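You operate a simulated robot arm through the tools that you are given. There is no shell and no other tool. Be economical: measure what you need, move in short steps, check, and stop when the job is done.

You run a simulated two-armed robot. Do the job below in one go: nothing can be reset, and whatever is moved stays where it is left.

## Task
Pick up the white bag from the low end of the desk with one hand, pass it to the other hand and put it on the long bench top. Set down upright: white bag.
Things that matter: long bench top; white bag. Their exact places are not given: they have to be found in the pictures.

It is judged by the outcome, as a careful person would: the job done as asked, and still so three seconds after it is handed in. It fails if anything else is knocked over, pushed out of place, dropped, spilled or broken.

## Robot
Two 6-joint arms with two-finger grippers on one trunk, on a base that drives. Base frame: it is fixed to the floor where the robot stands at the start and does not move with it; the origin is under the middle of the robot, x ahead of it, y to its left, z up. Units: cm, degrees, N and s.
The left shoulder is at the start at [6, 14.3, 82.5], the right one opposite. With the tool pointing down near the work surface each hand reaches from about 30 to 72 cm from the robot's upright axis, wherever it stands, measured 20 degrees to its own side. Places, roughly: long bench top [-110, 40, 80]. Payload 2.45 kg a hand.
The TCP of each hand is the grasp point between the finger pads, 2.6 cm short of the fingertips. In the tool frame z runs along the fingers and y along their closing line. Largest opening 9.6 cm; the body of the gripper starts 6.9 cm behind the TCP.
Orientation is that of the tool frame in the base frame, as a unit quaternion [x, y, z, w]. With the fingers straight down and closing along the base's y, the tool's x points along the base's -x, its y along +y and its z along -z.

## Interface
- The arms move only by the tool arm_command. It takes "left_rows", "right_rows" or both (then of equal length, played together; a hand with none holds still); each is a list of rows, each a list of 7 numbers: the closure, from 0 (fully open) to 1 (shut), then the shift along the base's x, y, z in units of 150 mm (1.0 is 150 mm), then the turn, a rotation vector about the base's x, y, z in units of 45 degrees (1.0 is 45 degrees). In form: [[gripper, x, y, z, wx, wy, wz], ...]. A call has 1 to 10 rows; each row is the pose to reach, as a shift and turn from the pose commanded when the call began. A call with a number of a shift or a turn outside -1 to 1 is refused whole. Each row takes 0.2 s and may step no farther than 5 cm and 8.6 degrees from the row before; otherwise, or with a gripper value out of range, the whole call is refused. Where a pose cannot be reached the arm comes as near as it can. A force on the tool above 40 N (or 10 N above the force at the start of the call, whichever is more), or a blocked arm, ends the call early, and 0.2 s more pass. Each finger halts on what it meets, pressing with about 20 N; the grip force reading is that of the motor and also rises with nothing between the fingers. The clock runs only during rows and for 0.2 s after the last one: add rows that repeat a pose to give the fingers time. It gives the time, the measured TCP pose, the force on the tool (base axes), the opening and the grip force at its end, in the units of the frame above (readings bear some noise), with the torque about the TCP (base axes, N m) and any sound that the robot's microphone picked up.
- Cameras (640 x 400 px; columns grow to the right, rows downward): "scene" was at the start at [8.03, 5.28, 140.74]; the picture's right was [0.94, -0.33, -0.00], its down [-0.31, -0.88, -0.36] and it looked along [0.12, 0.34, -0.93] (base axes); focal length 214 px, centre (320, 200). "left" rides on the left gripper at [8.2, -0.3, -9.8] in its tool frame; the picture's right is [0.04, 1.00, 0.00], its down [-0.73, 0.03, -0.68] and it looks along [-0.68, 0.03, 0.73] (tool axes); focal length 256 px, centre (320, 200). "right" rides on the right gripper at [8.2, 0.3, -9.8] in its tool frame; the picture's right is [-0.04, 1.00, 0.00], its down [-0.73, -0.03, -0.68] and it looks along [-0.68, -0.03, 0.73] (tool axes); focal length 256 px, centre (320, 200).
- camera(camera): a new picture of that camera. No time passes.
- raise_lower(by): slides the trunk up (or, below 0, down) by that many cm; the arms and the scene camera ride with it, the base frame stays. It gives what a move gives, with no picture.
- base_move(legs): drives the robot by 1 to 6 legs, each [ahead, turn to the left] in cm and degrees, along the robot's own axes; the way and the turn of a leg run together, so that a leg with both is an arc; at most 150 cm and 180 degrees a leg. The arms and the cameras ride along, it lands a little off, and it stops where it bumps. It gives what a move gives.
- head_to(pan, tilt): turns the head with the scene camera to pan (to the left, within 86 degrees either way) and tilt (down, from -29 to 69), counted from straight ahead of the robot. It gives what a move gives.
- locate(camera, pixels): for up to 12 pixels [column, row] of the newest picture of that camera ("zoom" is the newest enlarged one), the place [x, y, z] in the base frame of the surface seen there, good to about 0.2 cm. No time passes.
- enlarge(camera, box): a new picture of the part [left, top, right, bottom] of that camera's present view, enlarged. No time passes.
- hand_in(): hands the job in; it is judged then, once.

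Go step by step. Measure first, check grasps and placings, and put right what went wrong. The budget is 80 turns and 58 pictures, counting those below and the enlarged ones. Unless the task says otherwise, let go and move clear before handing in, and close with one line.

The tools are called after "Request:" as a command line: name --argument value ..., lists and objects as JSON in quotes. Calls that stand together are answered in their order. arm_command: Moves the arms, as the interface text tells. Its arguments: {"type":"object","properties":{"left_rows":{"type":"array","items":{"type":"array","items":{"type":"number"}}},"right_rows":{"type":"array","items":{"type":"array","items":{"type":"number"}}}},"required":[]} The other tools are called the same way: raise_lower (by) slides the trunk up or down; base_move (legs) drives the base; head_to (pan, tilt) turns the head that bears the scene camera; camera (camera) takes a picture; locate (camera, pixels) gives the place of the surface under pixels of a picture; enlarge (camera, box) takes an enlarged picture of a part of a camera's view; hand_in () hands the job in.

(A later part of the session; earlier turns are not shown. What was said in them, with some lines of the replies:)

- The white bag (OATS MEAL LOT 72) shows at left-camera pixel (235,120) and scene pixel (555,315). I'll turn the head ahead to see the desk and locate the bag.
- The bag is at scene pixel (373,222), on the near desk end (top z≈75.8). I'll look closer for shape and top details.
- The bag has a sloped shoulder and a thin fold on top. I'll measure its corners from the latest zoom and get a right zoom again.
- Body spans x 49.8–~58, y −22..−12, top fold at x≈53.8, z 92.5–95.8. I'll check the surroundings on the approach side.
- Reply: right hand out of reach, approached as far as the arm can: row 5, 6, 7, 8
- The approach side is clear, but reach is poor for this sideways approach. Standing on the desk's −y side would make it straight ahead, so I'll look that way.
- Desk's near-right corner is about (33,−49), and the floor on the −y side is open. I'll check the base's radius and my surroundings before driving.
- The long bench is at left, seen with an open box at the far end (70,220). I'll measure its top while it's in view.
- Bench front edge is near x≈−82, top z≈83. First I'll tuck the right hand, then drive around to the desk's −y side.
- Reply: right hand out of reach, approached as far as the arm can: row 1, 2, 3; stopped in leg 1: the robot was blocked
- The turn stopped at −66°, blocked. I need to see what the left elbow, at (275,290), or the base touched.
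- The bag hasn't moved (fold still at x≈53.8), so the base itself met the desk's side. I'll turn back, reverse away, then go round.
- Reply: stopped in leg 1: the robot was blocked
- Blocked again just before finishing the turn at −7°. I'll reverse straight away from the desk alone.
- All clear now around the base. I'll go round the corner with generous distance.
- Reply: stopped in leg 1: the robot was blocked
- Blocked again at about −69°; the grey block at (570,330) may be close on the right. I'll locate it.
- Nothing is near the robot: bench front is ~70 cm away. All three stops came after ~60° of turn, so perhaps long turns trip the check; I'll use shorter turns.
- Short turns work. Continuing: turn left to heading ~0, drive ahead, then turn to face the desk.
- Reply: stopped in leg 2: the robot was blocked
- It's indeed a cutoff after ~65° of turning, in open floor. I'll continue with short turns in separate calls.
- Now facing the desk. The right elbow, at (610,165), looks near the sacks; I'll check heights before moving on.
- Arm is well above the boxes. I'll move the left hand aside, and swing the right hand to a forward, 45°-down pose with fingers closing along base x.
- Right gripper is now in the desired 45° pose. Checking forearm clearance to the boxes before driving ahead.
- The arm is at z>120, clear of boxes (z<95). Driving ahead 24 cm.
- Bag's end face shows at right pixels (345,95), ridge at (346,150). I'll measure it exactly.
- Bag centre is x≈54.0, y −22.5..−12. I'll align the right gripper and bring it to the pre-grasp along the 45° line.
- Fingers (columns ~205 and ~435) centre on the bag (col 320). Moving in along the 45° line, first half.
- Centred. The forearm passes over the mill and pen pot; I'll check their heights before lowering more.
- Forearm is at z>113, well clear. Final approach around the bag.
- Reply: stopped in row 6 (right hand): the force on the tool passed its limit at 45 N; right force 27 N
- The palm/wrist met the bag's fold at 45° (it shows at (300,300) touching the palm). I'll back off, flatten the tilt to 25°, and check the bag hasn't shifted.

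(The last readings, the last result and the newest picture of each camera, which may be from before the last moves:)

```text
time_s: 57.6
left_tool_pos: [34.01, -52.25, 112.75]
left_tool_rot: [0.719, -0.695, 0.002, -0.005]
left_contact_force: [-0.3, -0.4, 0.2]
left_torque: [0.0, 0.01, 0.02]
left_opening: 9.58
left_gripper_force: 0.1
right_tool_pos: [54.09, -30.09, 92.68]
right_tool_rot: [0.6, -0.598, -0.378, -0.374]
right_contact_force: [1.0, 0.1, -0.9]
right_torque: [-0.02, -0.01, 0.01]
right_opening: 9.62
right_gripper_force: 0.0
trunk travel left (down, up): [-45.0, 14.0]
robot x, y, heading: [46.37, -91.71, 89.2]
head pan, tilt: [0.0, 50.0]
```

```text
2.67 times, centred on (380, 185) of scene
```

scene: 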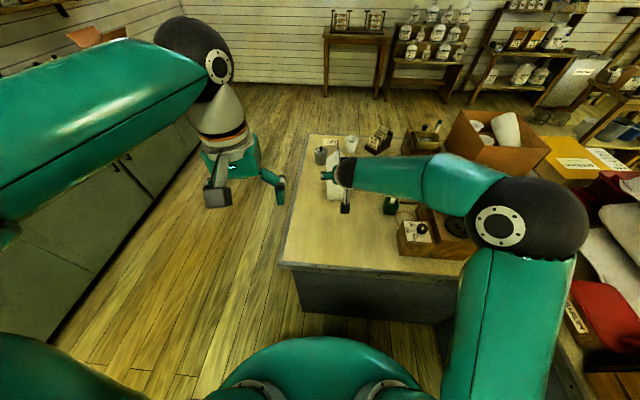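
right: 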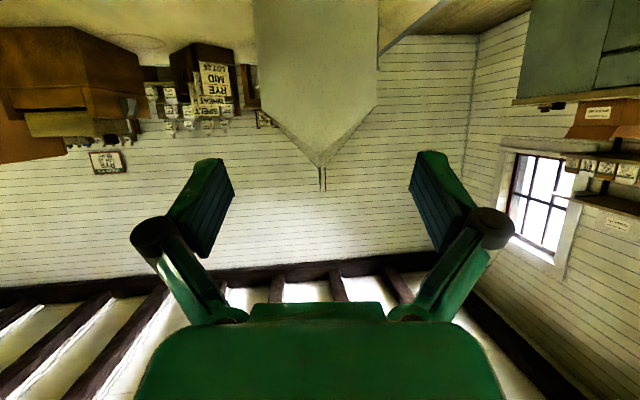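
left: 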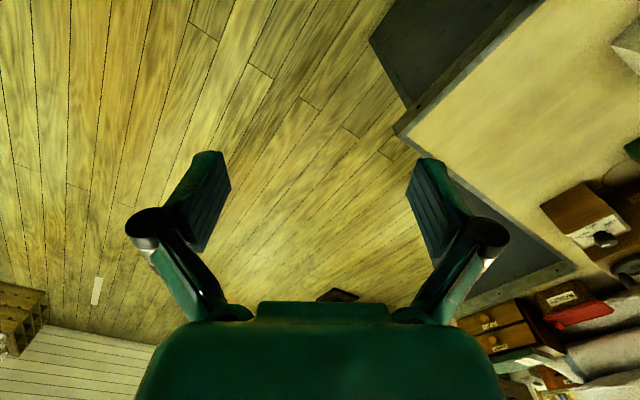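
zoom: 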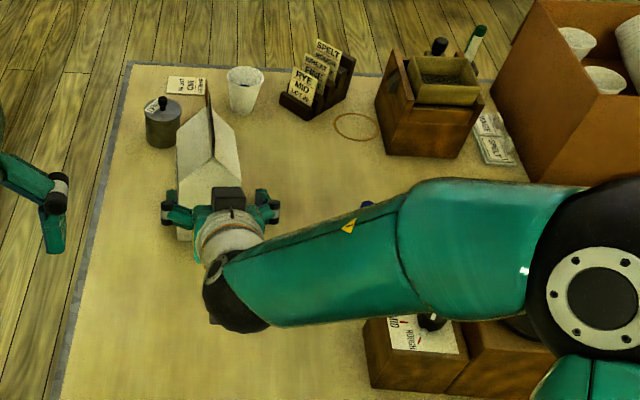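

The bag still stands. Re-measuring its end face and fold.

Request:
locate --camera "right" --pixels '[[262, 20], [374, 20], [264, 90], [374, 90], [320, 60], [319, 155], [323, 180]]'

Request:
locate --camera "zoom" --pixels '[[209, 120], [212, 150], [180, 150], [238, 150], [165, 105], [230, 195], [178, 180]]'

```text
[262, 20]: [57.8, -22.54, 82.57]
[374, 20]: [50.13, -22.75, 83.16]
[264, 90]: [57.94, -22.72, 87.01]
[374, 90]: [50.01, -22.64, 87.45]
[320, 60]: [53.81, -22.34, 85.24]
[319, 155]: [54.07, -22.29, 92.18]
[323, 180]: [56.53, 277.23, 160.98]
```

```text
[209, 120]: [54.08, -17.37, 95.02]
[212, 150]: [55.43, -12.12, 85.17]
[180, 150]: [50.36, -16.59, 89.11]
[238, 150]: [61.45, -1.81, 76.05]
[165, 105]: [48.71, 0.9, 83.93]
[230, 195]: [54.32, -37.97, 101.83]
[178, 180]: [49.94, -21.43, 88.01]
```

Bag unmoved. Approaching again with the flatter tilt.

Request:
arm_command --right_rows '[[0, 0, 0, -0.13, 0, 0, 0], [0, -0.002, 0.15, -0.2, 0, 0, 0], [0, -0.004, 0.3, -0.27, 0, 0, 0], [0, -0.004, 0.45, -0.34, 0, 0, 0], [0, -0.004, 0.58, -0.4, 0, 0, 0], [0, -0.004, 0.707, -0.46, 0, 0, 0], [0, -0.004, 0.707, -0.46, 0, 0, 0]]'

Request:
camera --camera "right"

```text
time_s: 59.2
left_tool_pos: [34.13, -52.28, 112.78]
left_tool_rot: [0.719, -0.695, 0.001, -0.005]
left_contact_force: [-0.3, 0.0, 0.1]
left_torque: [-0.02, -0.02, 0.02]
left_opening: 9.62
left_gripper_force: 0.2
right_tool_pos: [53.89, -19.46, 85.64]
right_tool_rot: [0.6, -0.598, -0.378, -0.374]
right_contact_force: [-0.7, -0.8, -0.8]
right_torque: [0.01, 0.02, 0.01]
right_opening: 9.6
right_gripper_force: 0.2
trunk travel left (down, up): [-45.0, 14.0]
robot x, y, heading: [46.62, -91.92, 89.1]
head pan, tilt: [0.0, 50.0]
```

```text
28 pictures are left
```

right: 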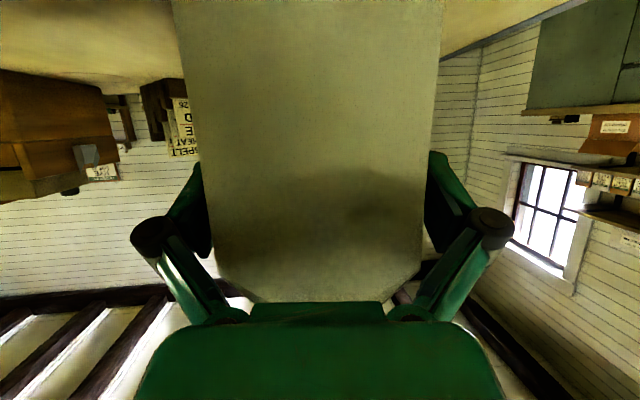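

In place with no contact force and the bag between the fingers. Closing, then a small lift to test.

Request:
arm_command --right_rows '[[0.3, 0, 0, 0, 0, 0, 0], [0.6, 0, 0, 0, 0, 0, 0], [1, 0, 0, 0, 0, 0, 0], [1, 0, 0, 0, 0, 0, 0], [1, 0, 0, 0, 0, 0, 0]]'

Request:
arm_command --right_rows '[[1, 0, 0, 0.07, 0, 0, 0], [1, 0, 0, 0.15, 0, 0, 0], [1, 0, 0, 0.22, 0, 0, 0], [1, 0, 0, 0.22, 0, 0, 0]]'

Request:
camera --camera "right"

Request:
enlarge --camera "scene" --box '[260, 110, 500, 260]'

```text
time_s: 60.4
left_tool_pos: [34.16, -52.24, 112.8]
left_tool_rot: [0.719, -0.695, 0.002, -0.005]
left_contact_force: [0.8, -0.1, 0.0]
left_torque: [-0.04, 0.02, -0.01]
left_opening: 9.59
left_gripper_force: 0.0
right_tool_pos: [53.83, -19.41, 85.78]
right_tool_rot: [0.6, -0.598, -0.377, -0.373]
right_contact_force: [1.6, 2.3, 0.7]
right_torque: [0.09, -0.2, -0.01]
right_opening: 8.59
right_gripper_force: 19.9
trunk travel left (down, up): [-45.0, 14.0]
robot x, y, heading: [46.06, -92.01, 89.3]
head pan, tilt: [0.0, 50.0]
```

```text
time_s: 61.4
left_tool_pos: [34.11, -52.14, 112.72]
left_tool_rot: [0.719, -0.695, 0.001, -0.005]
left_contact_force: [0.1, -0.5, -0.5]
left_torque: [0.02, -0.02, -0.03]
left_opening: 9.6
left_gripper_force: 0.1
right_tool_pos: [53.79, -19.43, 88.84]
right_tool_rot: [0.6, -0.599, -0.377, -0.374]
right_contact_force: [0.7, 0.6, -5.3]
right_torque: [-0.08, -0.02, -0.02]
right_opening: 8.57
right_gripper_force: 20.2
trunk travel left (down, up): [-45.0, 14.0]
robot x, y, heading: [46.53, -91.91, 88.9]
head pan, tilt: [0.0, 50.0]
```

```text
27 pictures are left
```

right: 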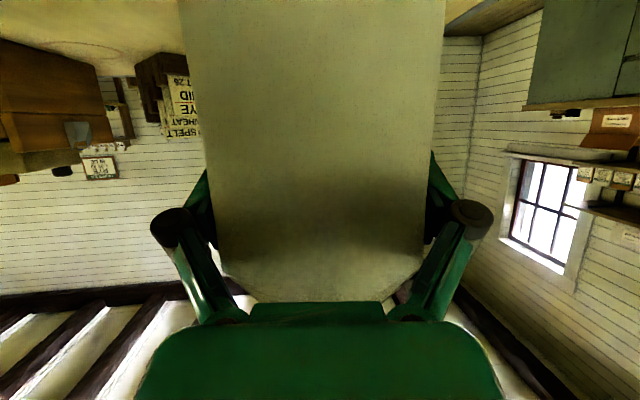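

```text
2.67 times, centred on (380, 185) of scene
```

zoom: 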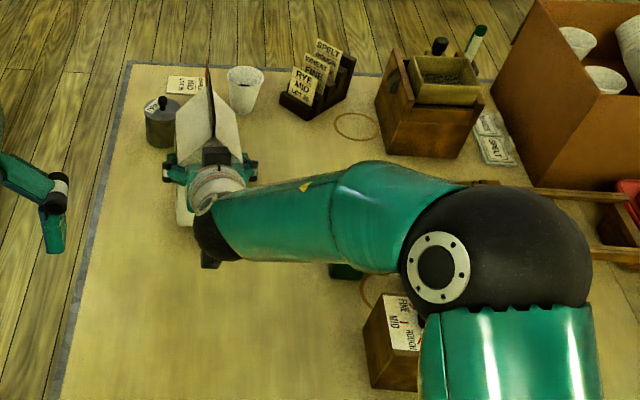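

Lifted cleanly: opening 8.57, load ~5 N. I'll raise and bring it back to a handover place in front of the robot.

Request:
arm_command --right_rows '[[1, 0, 0, 0.15, 0, 0, 0], [1, 0, 0, 0.3, 0, 0, 0], [1, 0, -0.05, 0.45, 0, 0, 0], [1, -0.05, -0.2, 0.6, 0, 0, 0], [1, -0.15, -0.35, 0.7, 0, 0, 0], [1, -0.25, -0.5, 0.8, 0, 0, 0], [1, -0.35, -0.65, 0.8, 0, 0, 0], [1, -0.45, -0.85, 0.8, 0, 0, 0], [1, -0.45, -0.85, 0.8, 0, 0, 0]]'

Request:
camera --camera "scene"

Request:
camera --camera "left"

```text
time_s: 63.4
left_tool_pos: [34.05, -52.27, 112.71]
left_tool_rot: [0.718, -0.696, 0.001, -0.004]
left_contact_force: [-0.3, 0.0, -0.1]
left_torque: [-0.01, 0.0, -0.02]
left_opening: 9.57
left_gripper_force: 0.0
right_tool_pos: [47.23, -32.08, 100.8]
right_tool_rot: [-0.599, 0.599, 0.376, 0.375]
right_contact_force: [0.0, 0.1, -4.8]
right_torque: [-0.1, 0.04, -0.01]
right_opening: 8.59
right_gripper_force: 19.7
trunk travel left (down, up): [-45.0, 14.0]
robot x, y, heading: [46.4, -92.15, 89.1]
head pan, tilt: [0.0, 50.0]
```

```text
25 pictures are left
```

scene: 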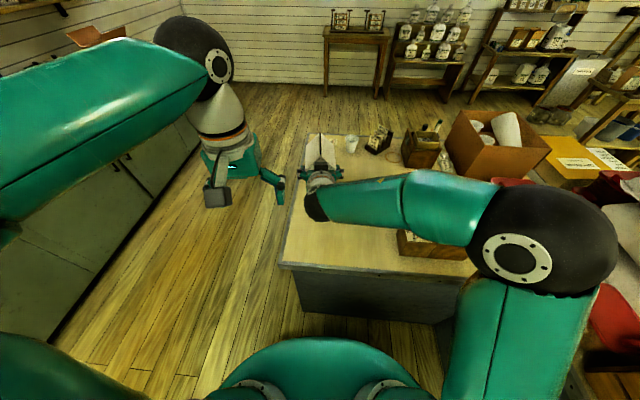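

```text
24 pictures are left
```

left: 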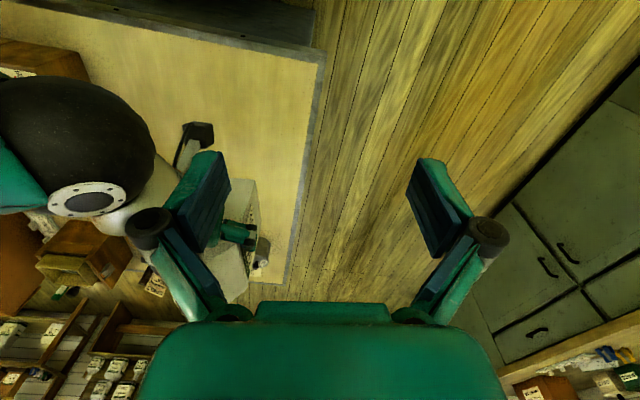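

Now holding over the desk. I'll measure the fold precisely for the left-hand grasp.

Request:
enlarge --camera "scene" --box '[270, 110, 382, 180]'

```text
5.71 times, centred on (326, 145) of scene
```

zoom: 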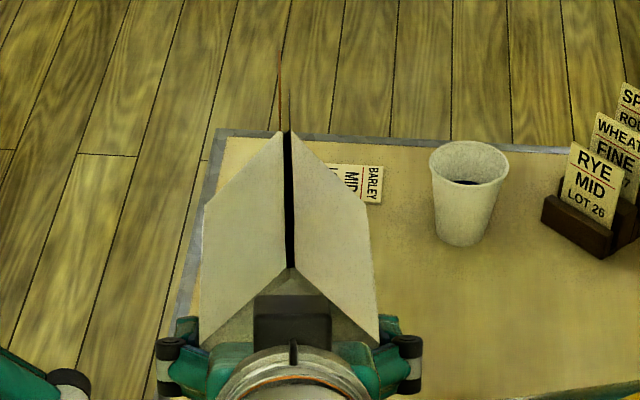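

Request:
locate --camera "zoom" --pixels '[[289, 140], [289, 170], [289, 200], [289, 230], [290, 260], [286, 115], [279, 80], [250, 180], [330, 180], [290, 275], [204, 210], [368, 210]]'

```text
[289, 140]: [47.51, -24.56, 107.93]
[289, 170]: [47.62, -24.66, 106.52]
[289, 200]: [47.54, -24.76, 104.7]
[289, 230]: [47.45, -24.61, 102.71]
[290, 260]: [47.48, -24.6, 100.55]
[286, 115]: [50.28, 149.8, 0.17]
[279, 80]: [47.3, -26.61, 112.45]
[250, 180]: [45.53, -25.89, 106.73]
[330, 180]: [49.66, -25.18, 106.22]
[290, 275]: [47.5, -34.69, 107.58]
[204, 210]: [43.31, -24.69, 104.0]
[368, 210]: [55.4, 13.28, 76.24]
```

The fold is two thin sheets at x≈47.5, y −34.7..−24.7, top z≈110.3. For safety I'll lower the bag to hover just above the desk, while the left hand moves forward on its own side.

Request:
arm_command --left_rows '[[0, 0, 0.2, 0.05, 0, 0, -0.04], [0, 0, 0.45, 0.1, 0, 0, -0.04], [0, 0, 0.7, 0.1, 0, 0, -0.04], [0, 0, 0.95, 0.1, 0, 0, -0.04], [0, 0, 0.95, 0.1, 0, 0, -0.04]]' --right_rows '[[1, 0, 0, -0.2, 0, 0, 0], [1, 0, 0, -0.4, 0, 0, 0], [1, 0, 0, -0.62, 0, 0, 0], [1, 0, 0, -0.84, 0, 0, 0], [1, 0, 0, -0.84, 0, 0, 0]]'

Request:
arm_command --left_rows '[[0, 0, 0.2, 0, 0, 0, 0], [0, 0.1, 0.4, 0, 0, 0, 0], [0, 0.3, 0.57, 0, 0, 0, 0], [0, 0.6, 0.57, 0, 0, 0, 0], [0, 0.89, 0.57, 0, 0, 0, 0], [0, 0.89, 0.57, 0, 0, 0, 0]]'

Request:
camera --camera "left"

Request:
camera --camera "scene"

```text
time_s: 64.6
left_tool_pos: [34.08, -38.04, 114.16]
left_tool_rot: [0.707, -0.707, 0.002, -0.004]
left_contact_force: [-0.2, -0.9, 0.7]
left_torque: [0.04, 0.02, -0.02]
left_opening: 9.6
left_gripper_force: 0.1
right_tool_pos: [46.99, -32.27, 88.3]
right_tool_rot: [0.6, -0.598, -0.378, -0.374]
right_contact_force: [-0.3, -0.9, -4.4]
right_torque: [-0.1, 0.01, 0.01]
right_opening: 8.54
right_gripper_force: 20.1
trunk travel left (down, up): [-45.0, 14.0]
robot x, y, heading: [46.09, -91.92, 89.3]
head pan, tilt: [0.0, 50.0]
```

```text
time_s: 66.0
left_tool_pos: [40.49, -35.81, 110.33]
left_tool_rot: [0.708, -0.707, 0.002, -0.005]
left_contact_force: [-0.9, -0.1, 0.2]
left_torque: [0.0, -0.03, 0.0]
left_opening: 9.6
left_gripper_force: 0.1
left hand out of reach, approached as far as the arm can: row 1, 2, 3, 4, 5, 6
right_tool_pos: [47.18, -32.15, 88.29]
right_tool_rot: [0.6, -0.598, -0.377, -0.374]
right_contact_force: [-0.4, 0.4, -5.1]
right_torque: [-0.11, -0.03, 0.0]
right_opening: 8.59
right_gripper_force: 20.3
trunk travel left (down, up): [-45.0, 14.0]
robot x, y, heading: [46.6, -91.94, 89.3]
head pan, tilt: [0.0, 50.0]
```

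```text
22 pictures are left
```

left: 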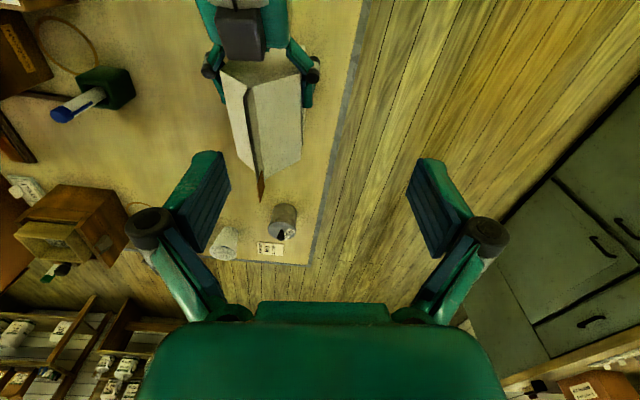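

```text
21 pictures are left
```

scene: 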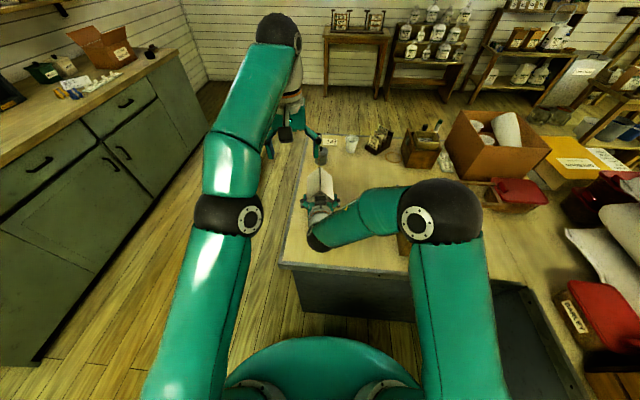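

Left reach is limited at this height, so I'll bring the bag 6 cm nearer and 3 cm left, then place the left hand above the fold.

Request:
arm_command --right_rows '[[1, -0.1, -0.2, 0, 0, 0, 0], [1, -0.2, -0.4, 0, 0, 0, 0], [1, -0.2, -0.4, 0, 0, 0, 0]]'

Request:
arm_command --left_rows '[[0, 0.1, 0, 0, 0, 0, 0], [0, 0.26, 0.02, -0.1, 0, 0, 0], [0, 0.26, 0.02, -0.3, 0, 0, 0], [0, 0.26, 0.02, -0.42, 0, 0, 0], [0, 0.26, 0.02, -0.42, 0, 0, 0]]'

Request:
camera --camera "left"

```text
time_s: 66.8
left_tool_pos: [40.62, -35.68, 110.29]
left_tool_rot: [0.708, -0.707, 0.001, -0.006]
left_contact_force: [-0.5, -0.2, 0.7]
left_torque: [0.03, 0.02, 0.0]
left_opening: 9.63
left_gripper_force: 0.0
right_tool_pos: [43.97, -38.06, 88.67]
right_tool_rot: [0.6, -0.599, -0.377, -0.374]
right_contact_force: [0.0, -0.8, -5.5]
right_torque: [-0.15, 0.02, 0.01]
right_opening: 8.6
right_gripper_force: 19.9
trunk travel left (down, up): [-45.0, 14.0]
robot x, y, heading: [46.49, -92.01, 89.2]
head pan, tilt: [0.0, 50.0]
```

```text
time_s: 68.0
left_tool_pos: [44.59, -35.76, 104.05]
left_tool_rot: [0.707, -0.707, 0.003, -0.004]
left_contact_force: [0.5, -0.2, -0.3]
left_torque: [-0.01, 0.0, -0.03]
left_opening: 9.63
left_gripper_force: 0.0
left hand out of reach, approached as far as the arm can: row 1, 2
right_tool_pos: [44.05, -38.06, 88.67]
right_tool_rot: [0.6, -0.599, -0.376, -0.374]
right_contact_force: [0.5, 1.2, -4.2]
right_torque: [-0.09, 0.01, 0.01]
right_opening: 8.59
right_gripper_force: 20.0
trunk travel left (down, up): [-45.0, 14.0]
robot x, y, heading: [46.03, -91.41, 89.3]
head pan, tilt: [0.0, 50.0]
```

```text
20 pictures are left
```

left: 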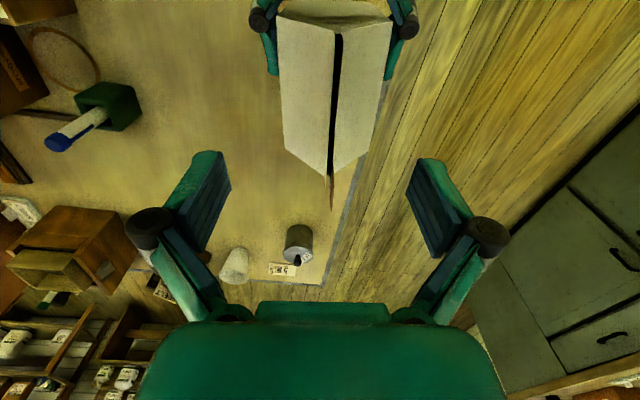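

Left hand is above the fold (col ~333). Measuring the fold from this view.

Request:
locate --camera "left" --pixels '[[328, 160], [334, 160], [329, 120], [339, 60], [338, 38], [331, 190], [300, 100], [365, 100], [329, 140], [336, 140]]'

Request:
enlarge --camera "left" --box '[240, 0, 432, 220]'

```text
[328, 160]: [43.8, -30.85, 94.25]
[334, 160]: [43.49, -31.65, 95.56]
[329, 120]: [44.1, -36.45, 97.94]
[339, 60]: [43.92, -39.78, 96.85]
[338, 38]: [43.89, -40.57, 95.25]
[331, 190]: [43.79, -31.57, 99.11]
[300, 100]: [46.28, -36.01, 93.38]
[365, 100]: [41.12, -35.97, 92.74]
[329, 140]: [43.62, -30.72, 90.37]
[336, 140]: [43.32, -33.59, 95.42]
```

```text
1.82 times, centred on (336, 110) of left
```

zoom: 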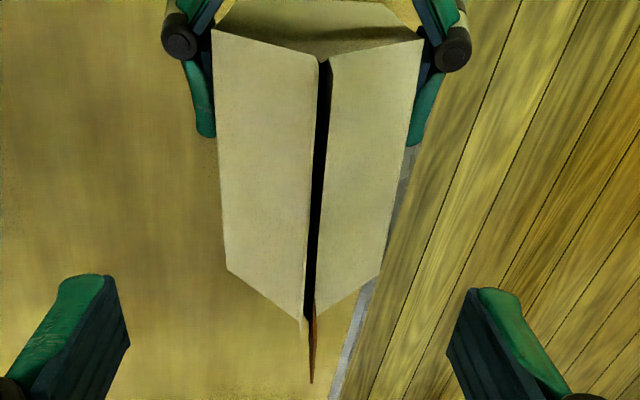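

Fold is at x≈43.9, z 95.4–98. Lowering the left hand onto it and closing.

Request:
arm_command --left_rows '[[0, -0.043, 0, -0.12, 0, 0, 0], [0, -0.043, 0, -0.25, 0, 0, 0], [0, -0.043, 0, -0.38, 0, 0, 0], [0, -0.043, 0, -0.38, 0, 0, 0]]'

Request:
camera --camera "left"

```text
time_s: 69.0
left_tool_pos: [44.11, -35.81, 98.31]
left_tool_rot: [0.707, -0.707, 0.002, -0.004]
left_contact_force: [0.0, -0.5, -0.6]
left_torque: [0.03, -0.03, 0.0]
left_opening: 9.57
left_gripper_force: 0.0
right_tool_pos: [43.93, -38.11, 88.54]
right_tool_rot: [0.6, -0.599, -0.376, -0.374]
right_contact_force: [0.4, 0.3, -4.1]
right_torque: [-0.12, -0.02, 0.0]
right_opening: 8.57
right_gripper_force: 19.5
trunk travel left (down, up): [-45.0, 14.0]
robot x, y, heading: [46.14, -91.82, 89.1]
head pan, tilt: [0.0, 50.0]
```

```text
18 pictures are left
```

left: 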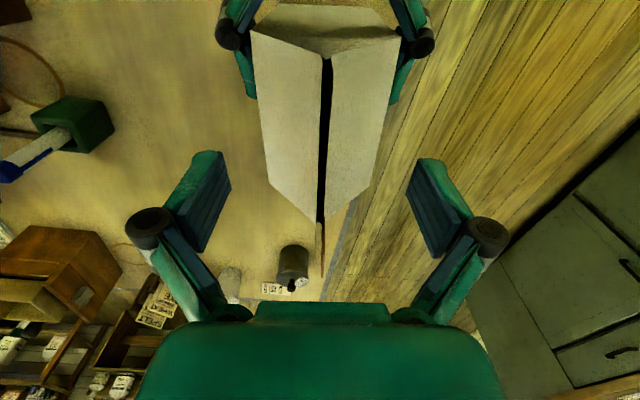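

Centred (fold col ~323 between fingers 215/425). Closing the left hand.

Request:
arm_command --left_rows '[[0.3, 0, 0, 0, 0, 0, 0], [0.6, 0, 0, 0, 0, 0, 0], [0.9, 0, 0, 0, 0, 0, 0], [1, 0, 0, 0, 0, 0, 0], [1, 0, 0, 0, 0, 0, 0], [1, 0, 0, 0, 0, 0, 0]]'

Request:
camera --camera "left"

```text
time_s: 70.4
left_tool_pos: [44.03, -35.86, 98.31]
left_tool_rot: [0.707, -0.707, 0.002, -0.004]
left_contact_force: [-5.2, 0.9, -0.5]
left_torque: [-0.02, 0.1, 0.04]
left_opening: 0.44
left_gripper_force: 19.9
right_tool_pos: [44.08, -38.08, 88.6]
right_tool_rot: [0.6, -0.599, -0.377, -0.374]
right_contact_force: [5.8, -1.4, -4.2]
right_torque: [-0.04, 0.37, -0.13]
right_opening: 8.61
right_gripper_force: 19.9
trunk travel left (down, up): [-45.0, 14.0]
robot x, y, heading: [46.27, -91.52, 89.1]
head pan, tilt: [0.0, 50.0]
```

```text
17 pictures are left
```

left: 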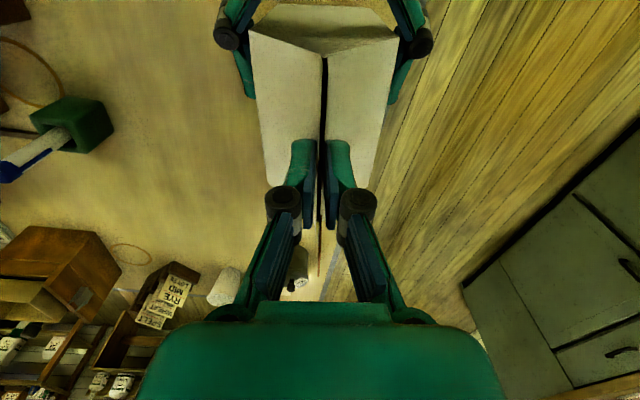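

Left holds the fold (opening 0.44, forces coupled). I'll lower both together 2 cm for safety, then open the right hand.

Request:
arm_command --left_rows '[[1, 0, 0, -0.07, 0, 0, 0], [1, 0, 0, -0.13, 0, 0, 0], [1, 0, 0, -0.13, 0, 0, 0], [1, 0, 0, -0.13, 0, 0, 0], [1, 0, 0, -0.13, 0, 0, 0], [1, 0, 0, -0.13, 0, 0, 0]]' --right_rows '[[1, 0, 0, -0.07, 0, 0, 0], [1, 0, 0, -0.13, 0, 0, 0], [1, 0, 0, -0.13, 0, 0, 0], [0.5, 0, 0, -0.13, 0, 0, 0], [0, 0, 0, -0.13, 0, 0, 0], [0, 0, 0, -0.13, 0, 0, 0]]'

Request:
camera --camera "right"

```text
time_s: 71.8
left_tool_pos: [44.11, -35.79, 96.37]
left_tool_rot: [0.707, -0.707, 0.002, -0.005]
left_contact_force: [0.2, 0.0, 0.2]
left_torque: [0.0, 0.01, 0.02]
left_opening: 0.48
left_gripper_force: 20.1
right_tool_pos: [44.04, -38.19, 86.43]
right_tool_rot: [-0.599, 0.599, 0.376, 0.375]
right_contact_force: [-0.3, 0.4, -0.2]
right_torque: [0.0, 0.01, 0.02]
right_opening: 9.63
right_gripper_force: 0.0
trunk travel left (down, up): [-45.0, 14.0]
robot x, y, heading: [46.27, -92.18, 89.2]
head pan, tilt: [0.0, 50.0]
```

```text
16 pictures are left
```

right: 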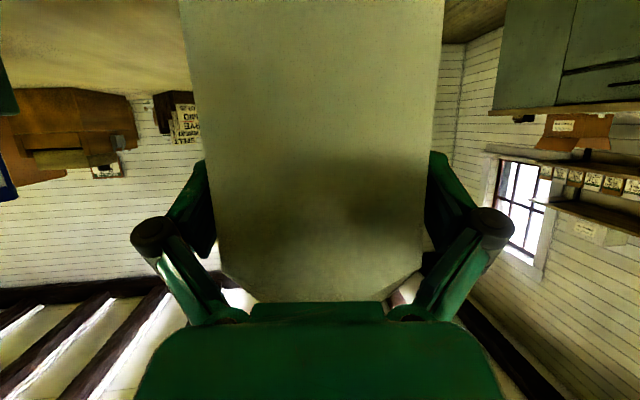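

Right released, left reads no load, so the bag may be resting on the desk. I'll withdraw the right hand and then test-lift with the left.

Request:
arm_command --right_rows '[[0, 0, -0.15, 0.07, 0, 0, 0], [0, 0, -0.35, 0.16, 0, 0, 0], [0, 0, -0.6, 0.28, 0, 0, 0], [0, 0.2, -0.75, 0.35, 0, 0, 0], [0, 0.45, -0.8, 0.4, 0, 0, 0], [0, 0.7, -0.8, 0.5, 0, 0, 0]]'

Request:
arm_command --left_rows '[[1, 0, 0, 0.05, 0, 0, 0], [1, 0, 0, 0.1, 0, 0, 0], [1, 0, 0, 0.2, 0, 0, 0], [1, 0, 0, 0.2, 0, 0, 0]]'

Request:
camera --camera "left"

Request:
camera --camera "right"

```text
time_s: 73.2
left_tool_pos: [44.11, -35.93, 96.32]
left_tool_rot: [0.707, -0.707, 0.002, -0.005]
left_contact_force: [0.1, -0.4, 0.5]
left_torque: [-0.01, 0.01, 0.04]
left_opening: 0.45
left_gripper_force: 19.3
right_tool_pos: [52.09, -47.11, 95.49]
right_tool_rot: [0.601, -0.598, -0.378, -0.373]
right_contact_force: [0.5, -0.4, -0.4]
right_torque: [-0.01, -0.03, 0.02]
right_opening: 9.6
right_gripper_force: 0.0
right hand out of reach, approached as far as the arm can: row 5, 6
trunk travel left (down, up): [-45.0, 14.0]
robot x, y, heading: [46.38, -91.82, 89.2]
head pan, tilt: [0.0, 50.0]
```

```text
time_s: 74.2
left_tool_pos: [44.19, -35.73, 99.22]
left_tool_rot: [0.707, -0.707, 0.001, -0.005]
left_contact_force: [-0.2, 0.0, -5.2]
left_torque: [0.0, -0.02, -0.03]
left_opening: 0.44
left_gripper_force: 20.1
right_tool_pos: [51.85, -46.84, 95.5]
right_tool_rot: [0.6, -0.599, -0.377, -0.374]
right_contact_force: [-0.2, 0.1, -0.1]
right_torque: [-0.03, 0.01, 0.0]
right_opening: 9.59
right_gripper_force: 0.1
trunk travel left (down, up): [-45.0, 14.0]
robot x, y, heading: [46.18, -91.92, 89.3]
head pan, tilt: [0.0, 50.0]
```

```text
15 pictures are left
```

left: 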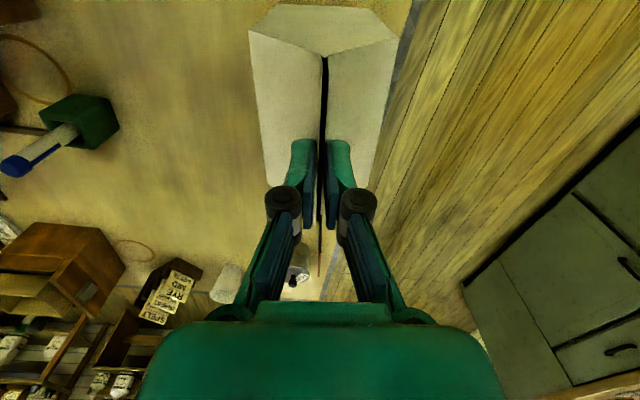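

```text
14 pictures are left
```

right: 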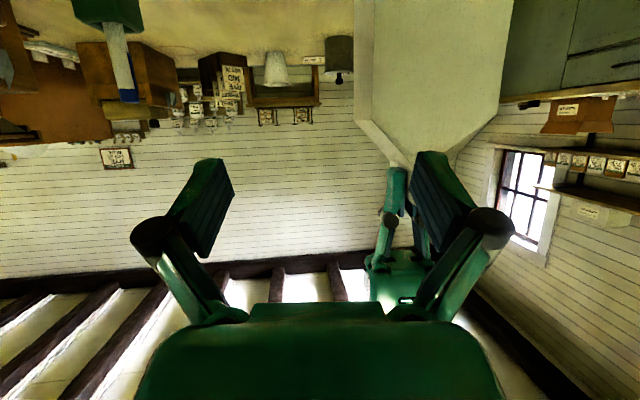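

Handover done: the left carries it alone (−5.2 N), upright. I'll raise the trunk, move the right hand aside and draw the bag in for travel.

Request:
raise_lower --by 13.5

Request:
arm_command --left_rows '[[1, 0, 0, 0, 0, 0, 0], [1, 0, 0, 0, 0, 0, 0], [1, -0.1, -0.05, 0, 0, 0, 0], [1, -0.2, -0.2, 0, 0, 0, 0], [1, -0.3, -0.4, 0, 0, 0, 0], [1, -0.4, -0.6, 0, 0, 0, 0], [1, -0.4, -0.75, 0, 0, 0, 0], [1, -0.4, -0.75, 0, 0, 0, 0]]' --right_rows '[[0, 0.25, 0, 0, 0, 0, 0], [0, 0.5, 0, 0, 0, 0, 0], [0, 0.75, 0, 0, 0, 0, 0], [0, 0.9, 0, 0, 0, 0, 0], [0, 0.9, 0, 0, 0, 0, 0], [0, 0.9, 0, 0, 0, 0, 0], [0, 0.9, 0, 0, 0, 0, 0], [0, 0.9, 0, 0, 0, 0, 0]]'

Request:
camera --camera "scene"

```text
time_s: 75.9
left_tool_pos: [44.07, -35.66, 112.82]
left_tool_rot: [0.708, -0.706, 0.001, -0.005]
left_contact_force: [-0.4, 0.4, -4.9]
left_torque: [-0.05, 0.03, 0.0]
left_opening: 0.44
left_gripper_force: 19.6
right_tool_pos: [51.89, -46.96, 109.01]
right_tool_rot: [0.6, -0.599, -0.376, -0.374]
right_contact_force: [-1.1, 0.0, 0.1]
right_torque: [0.0, -0.02, 0.0]
right_opening: 9.63
right_gripper_force: 0.1
trunk travel left (down, up): [-58.5, 0.5]
robot x, y, heading: [46.01, -92.07, 89.3]
head pan, tilt: [0.0, 50.0]
```

```text
time_s: 77.7
left_tool_pos: [38.06, -47.06, 112.79]
left_tool_rot: [0.708, -0.706, 0.002, -0.004]
left_contact_force: [0.3, 0.4, -4.7]
left_torque: [-0.02, -0.02, 0.02]
left_opening: 0.48
left_gripper_force: 19.6
right_tool_pos: [64.99, -43.04, 110.93]
right_tool_rot: [-0.599, 0.6, 0.375, 0.374]
right_contact_force: [0.0, 0.9, -0.7]
right_torque: [0.0, -0.01, -0.01]
right_opening: 9.61
right_gripper_force: 0.1
right hand out of reach, approached as far as the arm can: row 1, 2, 3, 4, 5, 6, 7, 8
trunk travel left (down, up): [-58.5, 0.5]
robot x, y, heading: [46.72, -92.05, 89.0]
head pan, tilt: [0.0, 50.0]
```

```text
13 pictures are left
```

scene: 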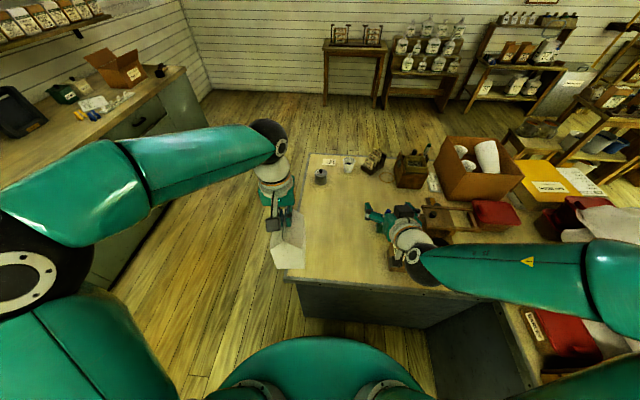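

Bag held upright at (38,−47), bottom z≈92. Backing off from the desk and turning left in short steps.

Request:
base_move --legs '[[-28, 0], [0, 45]]'

Request:
base_move --legs '[[0, 45]]'

Request:
base_move --legs '[[66, 0]]'

```text
time_s: 82.3
left_tool_pos: [8.43, -93.79, 112.81]
left_tool_rot: [0.923, -0.385, 0.001, -0.005]
left_contact_force: [-1.3, -1.2, -5.2]
left_torque: [0.03, -0.03, -0.01]
left_opening: 0.44
left_gripper_force: 19.9
right_tool_pos: [24.8, -71.68, 111.01]
right_tool_rot: [0.783, -0.326, -0.489, -0.204]
right_contact_force: [-0.8, -0.3, -0.7]
right_torque: [0.01, -0.02, -0.04]
right_opening: 9.59
right_gripper_force: 0.2
trunk travel left (down, up): [-58.5, 0.5]
robot x, y, heading: [48.32, -117.54, 133.6]
head pan, tilt: [0.0, 50.0]
stopped in leg 2: the robot was blocked; the commanded pose is now the measured one
```

```text
time_s: 84.9
left_tool_pos: [3.24, -127.83, 112.71]
left_tool_rot: [1.0, -0.009, -0.001, -0.004]
left_contact_force: [0.5, -0.4, -4.0]
left_torque: [0.01, 0.01, 0.0]
left_opening: 0.45
left_gripper_force: 20.0
right_tool_pos: [-0.27, -100.72, 110.98]
right_tool_rot: [0.848, -0.008, -0.53, -0.004]
right_contact_force: [-0.6, -0.6, 0.0]
right_torque: [0.01, 0.0, 0.0]
right_opening: 9.56
right_gripper_force: 0.0
trunk travel left (down, up): [-58.5, 0.5]
robot x, y, heading: [48.72, -114.17, 177.2]
head pan, tilt: [0.0, 50.0]
```

```text
time_s: 88.6
left_tool_pos: [-62.44, -123.82, 112.82]
left_tool_rot: [1.0, -0.015, 0.0, -0.004]
left_contact_force: [-0.4, -0.1, -4.9]
left_torque: [0.01, -0.01, 0.05]
left_opening: 0.44
left_gripper_force: 20.2
right_tool_pos: [-65.74, -96.78, 110.91]
right_tool_rot: [0.848, -0.013, -0.53, -0.007]
right_contact_force: [-0.3, -0.2, -0.7]
right_torque: [-0.02, 0.03, -0.02]
right_opening: 9.56
right_gripper_force: 0.1
trunk travel left (down, up): [-58.5, 0.5]
robot x, y, heading: [-16.98, -110.59, 176.7]
head pan, tilt: [0.0, 50.0]
```

At (−17,−111). Turn right to face +y, then drive up the lane between desk and bench.

Request:
base_move --legs '[[0, -42]]'

Request:
base_move --legs '[[0, -40]]'

Request:
camera --camera "scene"

```text
time_s: 91.2
left_tool_pos: [-59.79, -90.57, 112.89]
left_tool_rot: [0.929, -0.37, 0.001, -0.004]
left_contact_force: [-0.8, 0.0, -4.0]
left_torque: [-0.01, -0.01, -0.02]
left_opening: 0.41
left_gripper_force: 20.3
right_tool_pos: [-44.01, -68.11, 111.06]
right_tool_rot: [0.788, -0.314, -0.492, -0.195]
right_contact_force: [0.1, 0.2, 0.3]
right_torque: [-0.04, -0.01, 0.04]
right_opening: 9.59
right_gripper_force: 0.0
trunk travel left (down, up): [-58.5, 0.5]
robot x, y, heading: [-19.2, -112.68, 135.2]
head pan, tilt: [0.0, 50.0]
```

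```text
time_s: 93.7
left_tool_pos: [-36.28, -69.38, 112.96]
left_tool_rot: [0.749, -0.662, 0.002, -0.003]
left_contact_force: [-1.0, 0.9, -5.0]
left_torque: [-0.01, 0.01, 0.03]
left_opening: 0.43
left_gripper_force: 20.2
right_tool_pos: [-9.91, -62.08, 111.15]
right_tool_rot: [0.634, -0.563, -0.397, -0.351]
right_contact_force: [-0.1, -0.4, -0.4]
right_torque: [-0.02, 0.01, 0.02]
right_opening: 9.6
right_gripper_force: 0.0
trunk travel left (down, up): [-58.5, 0.5]
robot x, y, heading: [-22.02, -112.78, 95.8]
head pan, tilt: [0.0, 50.0]
```

```text
12 pictures are left
```

scene: 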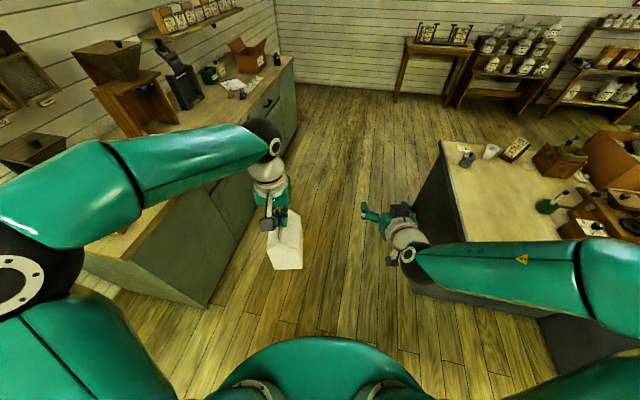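

Lane is clear ahead. The left elbow at (30,270) extends towards the bench, so I'll compare it with the bench items.

Request:
locate --camera "scene" --pixels '[[25, 270], [70, 250], [80, 180], [180, 155], [110, 45], [130, 85], [165, 125], [185, 85], [30, 140], [190, 118], [250, 92], [105, 275]]'

```text
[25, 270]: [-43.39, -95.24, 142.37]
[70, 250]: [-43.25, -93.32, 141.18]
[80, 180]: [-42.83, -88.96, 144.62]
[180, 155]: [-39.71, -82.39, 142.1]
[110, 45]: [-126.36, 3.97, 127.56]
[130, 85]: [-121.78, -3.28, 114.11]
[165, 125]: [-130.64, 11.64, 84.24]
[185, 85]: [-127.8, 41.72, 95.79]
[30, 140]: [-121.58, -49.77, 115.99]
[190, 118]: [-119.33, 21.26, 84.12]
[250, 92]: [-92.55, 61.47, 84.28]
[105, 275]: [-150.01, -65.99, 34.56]
```

Everything's high and clear. Bench top z≈84.2, with free space around x −90..−115, y 10..50. Driving up the lane and turning to face the bench.

Request:
base_move --legs '[[0, -4], [144, 0], [0, 30]]'

Request:
base_move --legs '[[0, 40]]'

Request:
camera --camera "scene"

```text
time_s: 103.2
left_tool_pos: [-57.42, 66.91, 113.07]
left_tool_rot: [0.876, -0.483, 0.001, -0.005]
left_contact_force: [-0.3, -0.1, -4.7]
left_torque: [-0.01, 0.01, 0.06]
left_opening: 0.39
left_gripper_force: 20.4
right_tool_pos: [-36.57, 84.81, 111.17]
right_tool_rot: [0.743, -0.409, -0.465, -0.254]
right_contact_force: [0.1, -0.4, -0.2]
right_torque: [0.0, 0.01, -0.01]
right_opening: 9.58
right_gripper_force: 0.1
trunk travel left (down, up): [-58.5, 0.5]
robot x, y, heading: [-23.91, 35.16, 121.3]
head pan, tilt: [0.0, 50.0]
```

```text
time_s: 105.7
left_tool_pos: [-70.66, 37.16, 113.12]
left_tool_rot: [0.989, -0.144, 0.0, -0.005]
left_contact_force: [0.5, -0.2, -5.4]
left_torque: [0.04, -0.04, 0.01]
left_opening: 0.39
left_gripper_force: 19.4
right_tool_pos: [-66.71, 64.34, 111.34]
right_tool_rot: [0.839, -0.123, -0.524, -0.075]
right_contact_force: [-0.1, -0.1, 0.3]
right_torque: [-0.01, 0.01, -0.02]
right_opening: 9.62
right_gripper_force: 0.1
trunk travel left (down, up): [-58.5, 0.5]
robot x, y, heading: [-23.44, 38.07, 162.2]
head pan, tilt: [0.0, 50.0]
```

```text
11 pictures are left
```

scene: 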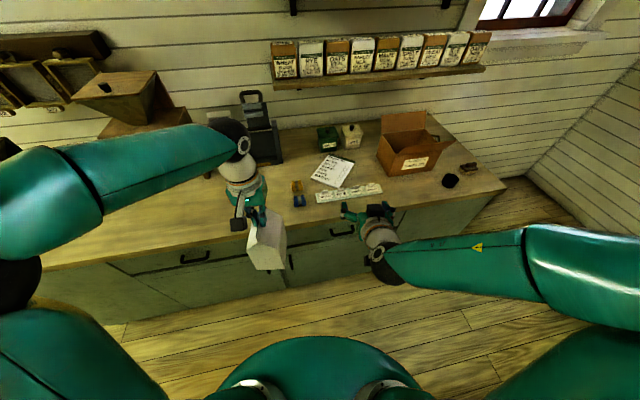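

Bench ahead: small items at (300,195), black stand at (260,140), free space to the left. Measuring them.

Request:
locate --camera "scene" --pixels '[[299, 204], [299, 188], [270, 165], [205, 180], [180, 210], [130, 240], [300, 222], [105, 258], [225, 172], [320, 200], [160, 190], [335, 170]]'

```text
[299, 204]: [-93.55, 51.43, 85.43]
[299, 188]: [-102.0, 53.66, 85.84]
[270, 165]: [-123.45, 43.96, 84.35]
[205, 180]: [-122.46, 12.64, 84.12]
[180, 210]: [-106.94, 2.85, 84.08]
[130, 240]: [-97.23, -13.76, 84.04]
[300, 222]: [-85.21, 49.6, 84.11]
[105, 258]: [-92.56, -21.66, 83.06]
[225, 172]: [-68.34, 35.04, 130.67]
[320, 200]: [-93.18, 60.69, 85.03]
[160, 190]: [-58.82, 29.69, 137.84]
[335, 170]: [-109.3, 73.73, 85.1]
```

Free spot at about (−102, 22). Turning to face it squarely and driving up to the bench.

Request:
base_move --legs '[[0, 16], [18, 0]]'

Request:
camera --camera "left"

```text
time_s: 108.2
left_tool_pos: [-86.78, 25.11, 113.04]
left_tool_rot: [1.0, -0.007, -0.001, -0.005]
left_contact_force: [-0.5, -0.1, -4.7]
left_torque: [-0.02, 0.01, 0.0]
left_opening: 0.41
left_gripper_force: 20.5
right_tool_pos: [-90.41, 52.27, 111.11]
right_tool_rot: [0.848, -0.006, -0.53, -0.002]
right_contact_force: [-0.9, 0.2, -0.4]
right_torque: [0.01, -0.04, -0.02]
right_opening: 9.58
right_gripper_force: 0.3
trunk travel left (down, up): [-58.5, 0.5]
robot x, y, heading: [-41.4, 38.52, 178.1]
head pan, tilt: [0.0, 50.0]
```

```text
10 pictures are left
```

left: 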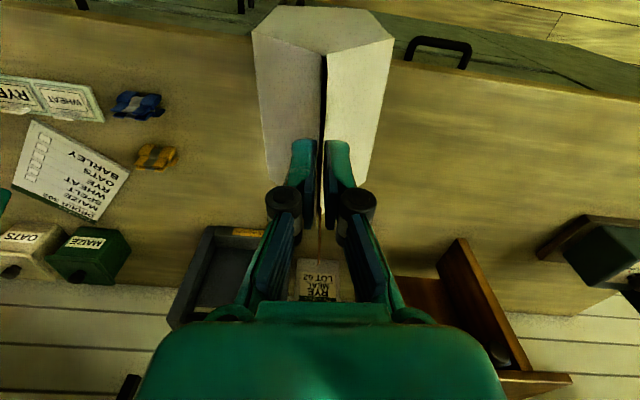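

Bag is intact above the bench edge; another bag (RYE, at (320,275)) and stand are behind. Locating them to choose the depth.

Request:
locate --camera "left" --pixels '[[305, 265], [335, 265], [235, 230], [440, 270], [460, 245], [212, 230], [420, 150], [410, 220], [420, 75], [200, 180], [156, 150], [250, 80]]'

```text
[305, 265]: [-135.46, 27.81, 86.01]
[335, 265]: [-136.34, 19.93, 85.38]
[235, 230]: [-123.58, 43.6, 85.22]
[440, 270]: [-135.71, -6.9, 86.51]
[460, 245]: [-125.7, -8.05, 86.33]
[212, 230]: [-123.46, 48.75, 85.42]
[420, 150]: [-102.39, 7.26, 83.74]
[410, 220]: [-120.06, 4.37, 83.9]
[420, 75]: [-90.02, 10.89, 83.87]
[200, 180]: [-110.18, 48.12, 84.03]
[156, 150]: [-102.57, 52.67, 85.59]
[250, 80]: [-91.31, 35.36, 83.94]
```

Free area x −85..−120, y 5..48. Extending the bag 15 cm over the bench, then lowering close to the top.

Request:
arm_command --left_rows '[[1, -0.15, 0, 0, 0, 0, 0], [1, -0.35, 0, 0, 0, 0, 0], [1, -0.6, 0, 0, 0, 0, 0], [1, -0.85, 0, 0, 0, 0, 0], [1, -1, 0, -0.1, 0, 0, 0], [1, -1, 0, -0.25, 0, 0, 0], [1, -1, 0, -0.4, 0, 0, 0], [1, -1, 0, -0.48, 0, 0, 0], [1, -1, 0, -0.48, 0, 0, 0]]'

Request:
camera --camera "scene"

Request:
camera --camera "right"

```text
time_s: 110.2
left_tool_pos: [-101.53, 25.22, 106.04]
left_tool_rot: [1.0, -0.007, -0.001, -0.005]
left_contact_force: [-0.1, -0.2, -3.6]
left_torque: [0.0, -0.02, -0.02]
left_opening: 0.4
left_gripper_force: 20.0
right_tool_pos: [-90.4, 52.2, 111.28]
right_tool_rot: [0.848, -0.006, -0.53, -0.002]
right_contact_force: [0.3, 1.2, -0.3]
right_torque: [0.01, 0.0, 0.03]
right_opening: 9.59
right_gripper_force: 0.0
trunk travel left (down, up): [-58.5, 0.5]
robot x, y, heading: [-42.15, 38.29, 177.7]
head pan, tilt: [0.0, 50.0]
```

```text
9 pictures are left
```

scene: 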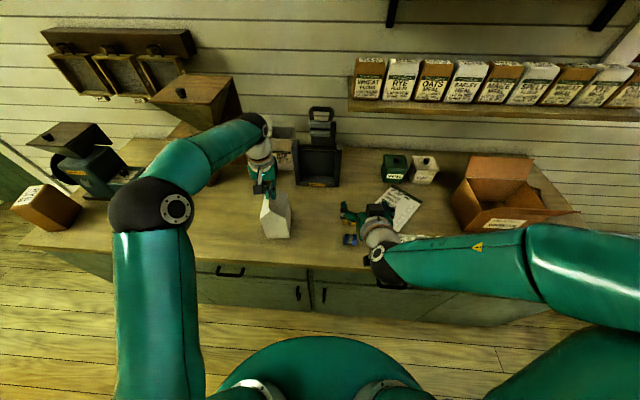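

```text
8 pictures are left
```

right: 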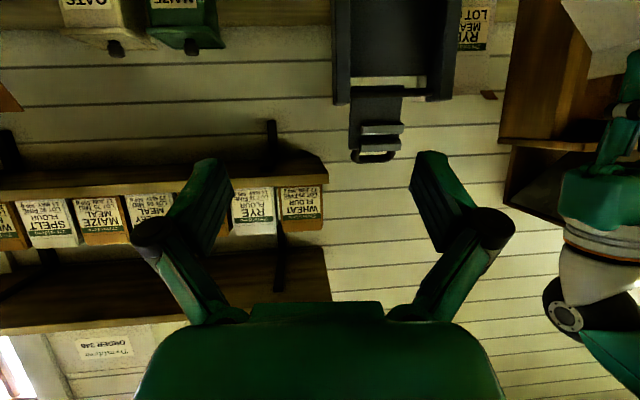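

About 1.5 cm above the bench. Lowering gently until the load goes off.

Request:
arm_command --left_rows '[[1, 0, 0, -0.03, 0, 0, 0], [1, 0, 0, -0.06, 0, 0, 0], [1, 0, 0, -0.085, 0, 0, 0], [1, 0, 0, -0.1, 0, 0, 0], [1, 0, 0, -0.1, 0, 0, 0]]'

Request:
enlarge --camera "scene" --box '[210, 150, 338, 270]'

```text
time_s: 111.4
left_tool_pos: [-101.55, 25.23, 104.34]
left_tool_rot: [1.0, -0.008, -0.001, -0.004]
left_contact_force: [-0.1, 0.0, -4.4]
left_torque: [-0.02, -0.04, 0.02]
left_opening: 0.44
left_gripper_force: 20.0
right_tool_pos: [-90.38, 52.32, 111.25]
right_tool_rot: [0.848, -0.008, -0.53, -0.004]
right_contact_force: [-0.6, -0.2, 0.6]
right_torque: [0.05, -0.02, 0.02]
right_opening: 9.62
right_gripper_force: 0.1
trunk travel left (down, up): [-58.5, 0.5]
robot x, y, heading: [-41.75, 39.1, 177.8]
head pan, tilt: [0.0, 50.0]
```

```text
3.33 times, centred on (274, 210) of scene
```

zoom: 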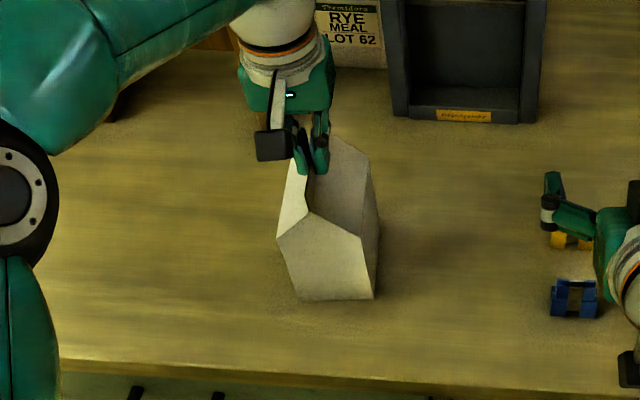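

Still bearing the load (−4.4 N), nearly down. Lowering further in 2 mm steps.

Request:
arm_command --left_rows '[[1, 0, 0, -0.014, 0, 0, 0], [1, 0, 0, -0.027, 0, 0, 0], [1, 0, 0, -0.027, 0, 0, 0]]'

Request:
locate --camera "zoom" --pixels '[[300, 297], [370, 296], [335, 290], [335, 305], [280, 240], [310, 200], [340, 140]]'

```text
time_s: 112.2
left_tool_pos: [-101.57, 25.34, 104.37]
left_tool_rot: [1.0, -0.007, -0.004, -0.005]
left_contact_force: [-0.4, 3.0, 15.4]
left_torque: [0.05, -0.32, -0.02]
left_opening: 0.3
left_gripper_force: 20.0
right_tool_pos: [-90.2, 52.42, 111.37]
right_tool_rot: [0.847, -0.007, -0.531, -0.002]
right_contact_force: [-0.5, -0.2, -0.3]
right_torque: [-0.03, -0.03, 0.01]
right_opening: 9.6
right_gripper_force: 0.0
trunk travel left (down, up): [-58.5, 0.5]
robot x, y, heading: [-41.76, 38.82, 178.0]
head pan, tilt: [0.0, 50.0]
```

```text
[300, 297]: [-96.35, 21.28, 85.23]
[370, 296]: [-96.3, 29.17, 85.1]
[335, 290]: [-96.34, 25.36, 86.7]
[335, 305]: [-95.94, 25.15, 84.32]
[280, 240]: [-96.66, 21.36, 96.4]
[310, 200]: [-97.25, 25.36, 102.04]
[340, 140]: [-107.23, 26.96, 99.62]
```

Contact made (+15 N): the bag is on the bench. Easing the press, then opening and lifting straight up.

Request:
arm_command --left_rows '[[1, 0, 0, 0.018, 0, 0, 0], [1, 0, 0, 0.018, 0, 0, 0], [0.6, 0, 0, 0.018, 0, 0, 0], [0.3, 0, 0, 0.018, 0, 0, 0], [0, 0, 0, 0.018, 0, 0, 0], [0, 0, 0, 0.018, 0, 0, 0], [0, 0, 0, 0.1, 0, 0, 0], [0, 0, 0, 0.3, 0, 0, 0], [0, 0, 0, 0.6, 0, 0, 0]]'

Request:
enlarge --camera "scene" --box '[190, 120, 382, 280]'

```text
time_s: 114.2
left_tool_pos: [-101.52, 25.36, 113.11]
left_tool_rot: [1.0, -0.007, -0.001, -0.004]
left_contact_force: [-0.3, 0.2, -1.1]
left_torque: [0.02, 0.02, -0.01]
left_opening: 9.59
left_gripper_force: 0.1
right_tool_pos: [-90.29, 52.39, 111.38]
right_tool_rot: [0.848, -0.006, -0.529, -0.002]
right_contact_force: [-0.1, 0.5, 0.4]
right_torque: [0.04, 0.01, 0.0]
right_opening: 9.62
right_gripper_force: 0.1
trunk travel left (down, up): [-58.5, 0.5]
robot x, y, heading: [-42.0, 38.72, 177.7]
head pan, tilt: [0.0, 50.0]
```

```text
2.50 times, centred on (286, 200) of scene
```

zoom: 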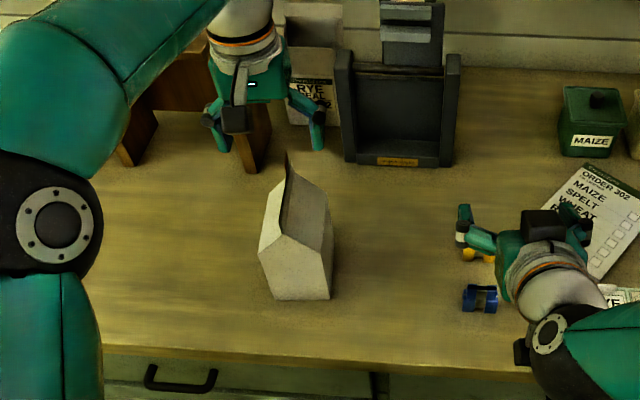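

The bag stands upright alone on the bench at (295,260). Backing the robot off, with one final check.

Request:
base_move --legs '[[-20, 0]]'

Request:
camera --camera "scene"

```text
time_s: 115.8
left_tool_pos: [-81.36, 24.64, 113.01]
left_tool_rot: [1.0, -0.008, -0.002, -0.004]
left_contact_force: [1.5, 1.3, -0.6]
left_torque: [-0.03, 0.06, -0.02]
left_opening: 9.59
left_gripper_force: 0.0
right_tool_pos: [-70.01, 51.63, 111.42]
right_tool_rot: [0.848, -0.006, -0.53, -0.003]
right_contact_force: [0.3, -0.8, -0.9]
right_torque: [0.02, 0.03, 0.0]
right_opening: 9.6
right_gripper_force: 0.0
trunk travel left (down, up): [-58.5, 0.5]
robot x, y, heading: [-21.71, 37.87, 177.8]
head pan, tilt: [0.0, 50.0]
```

```text
5 pictures are left
```

scene: 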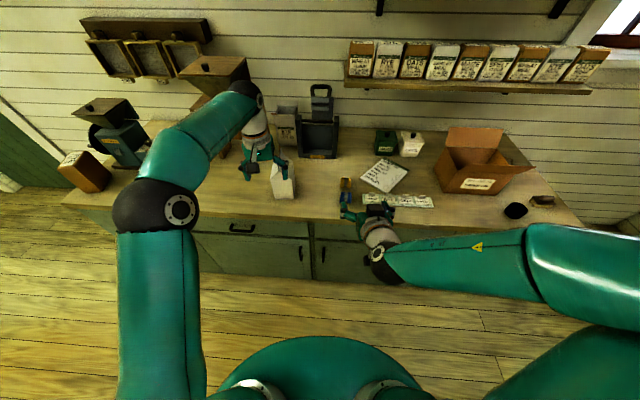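

The bag stands upright on the bench at (285,180), both hands are clear and nothing else has moved. Handing in.

Request:
hand_in

```text
The job is handed in.
```

The white bag was picked up from the desk with the right hand, passed to the left hand, and set upright on the long bench top. Both hands are empty and clear of it.
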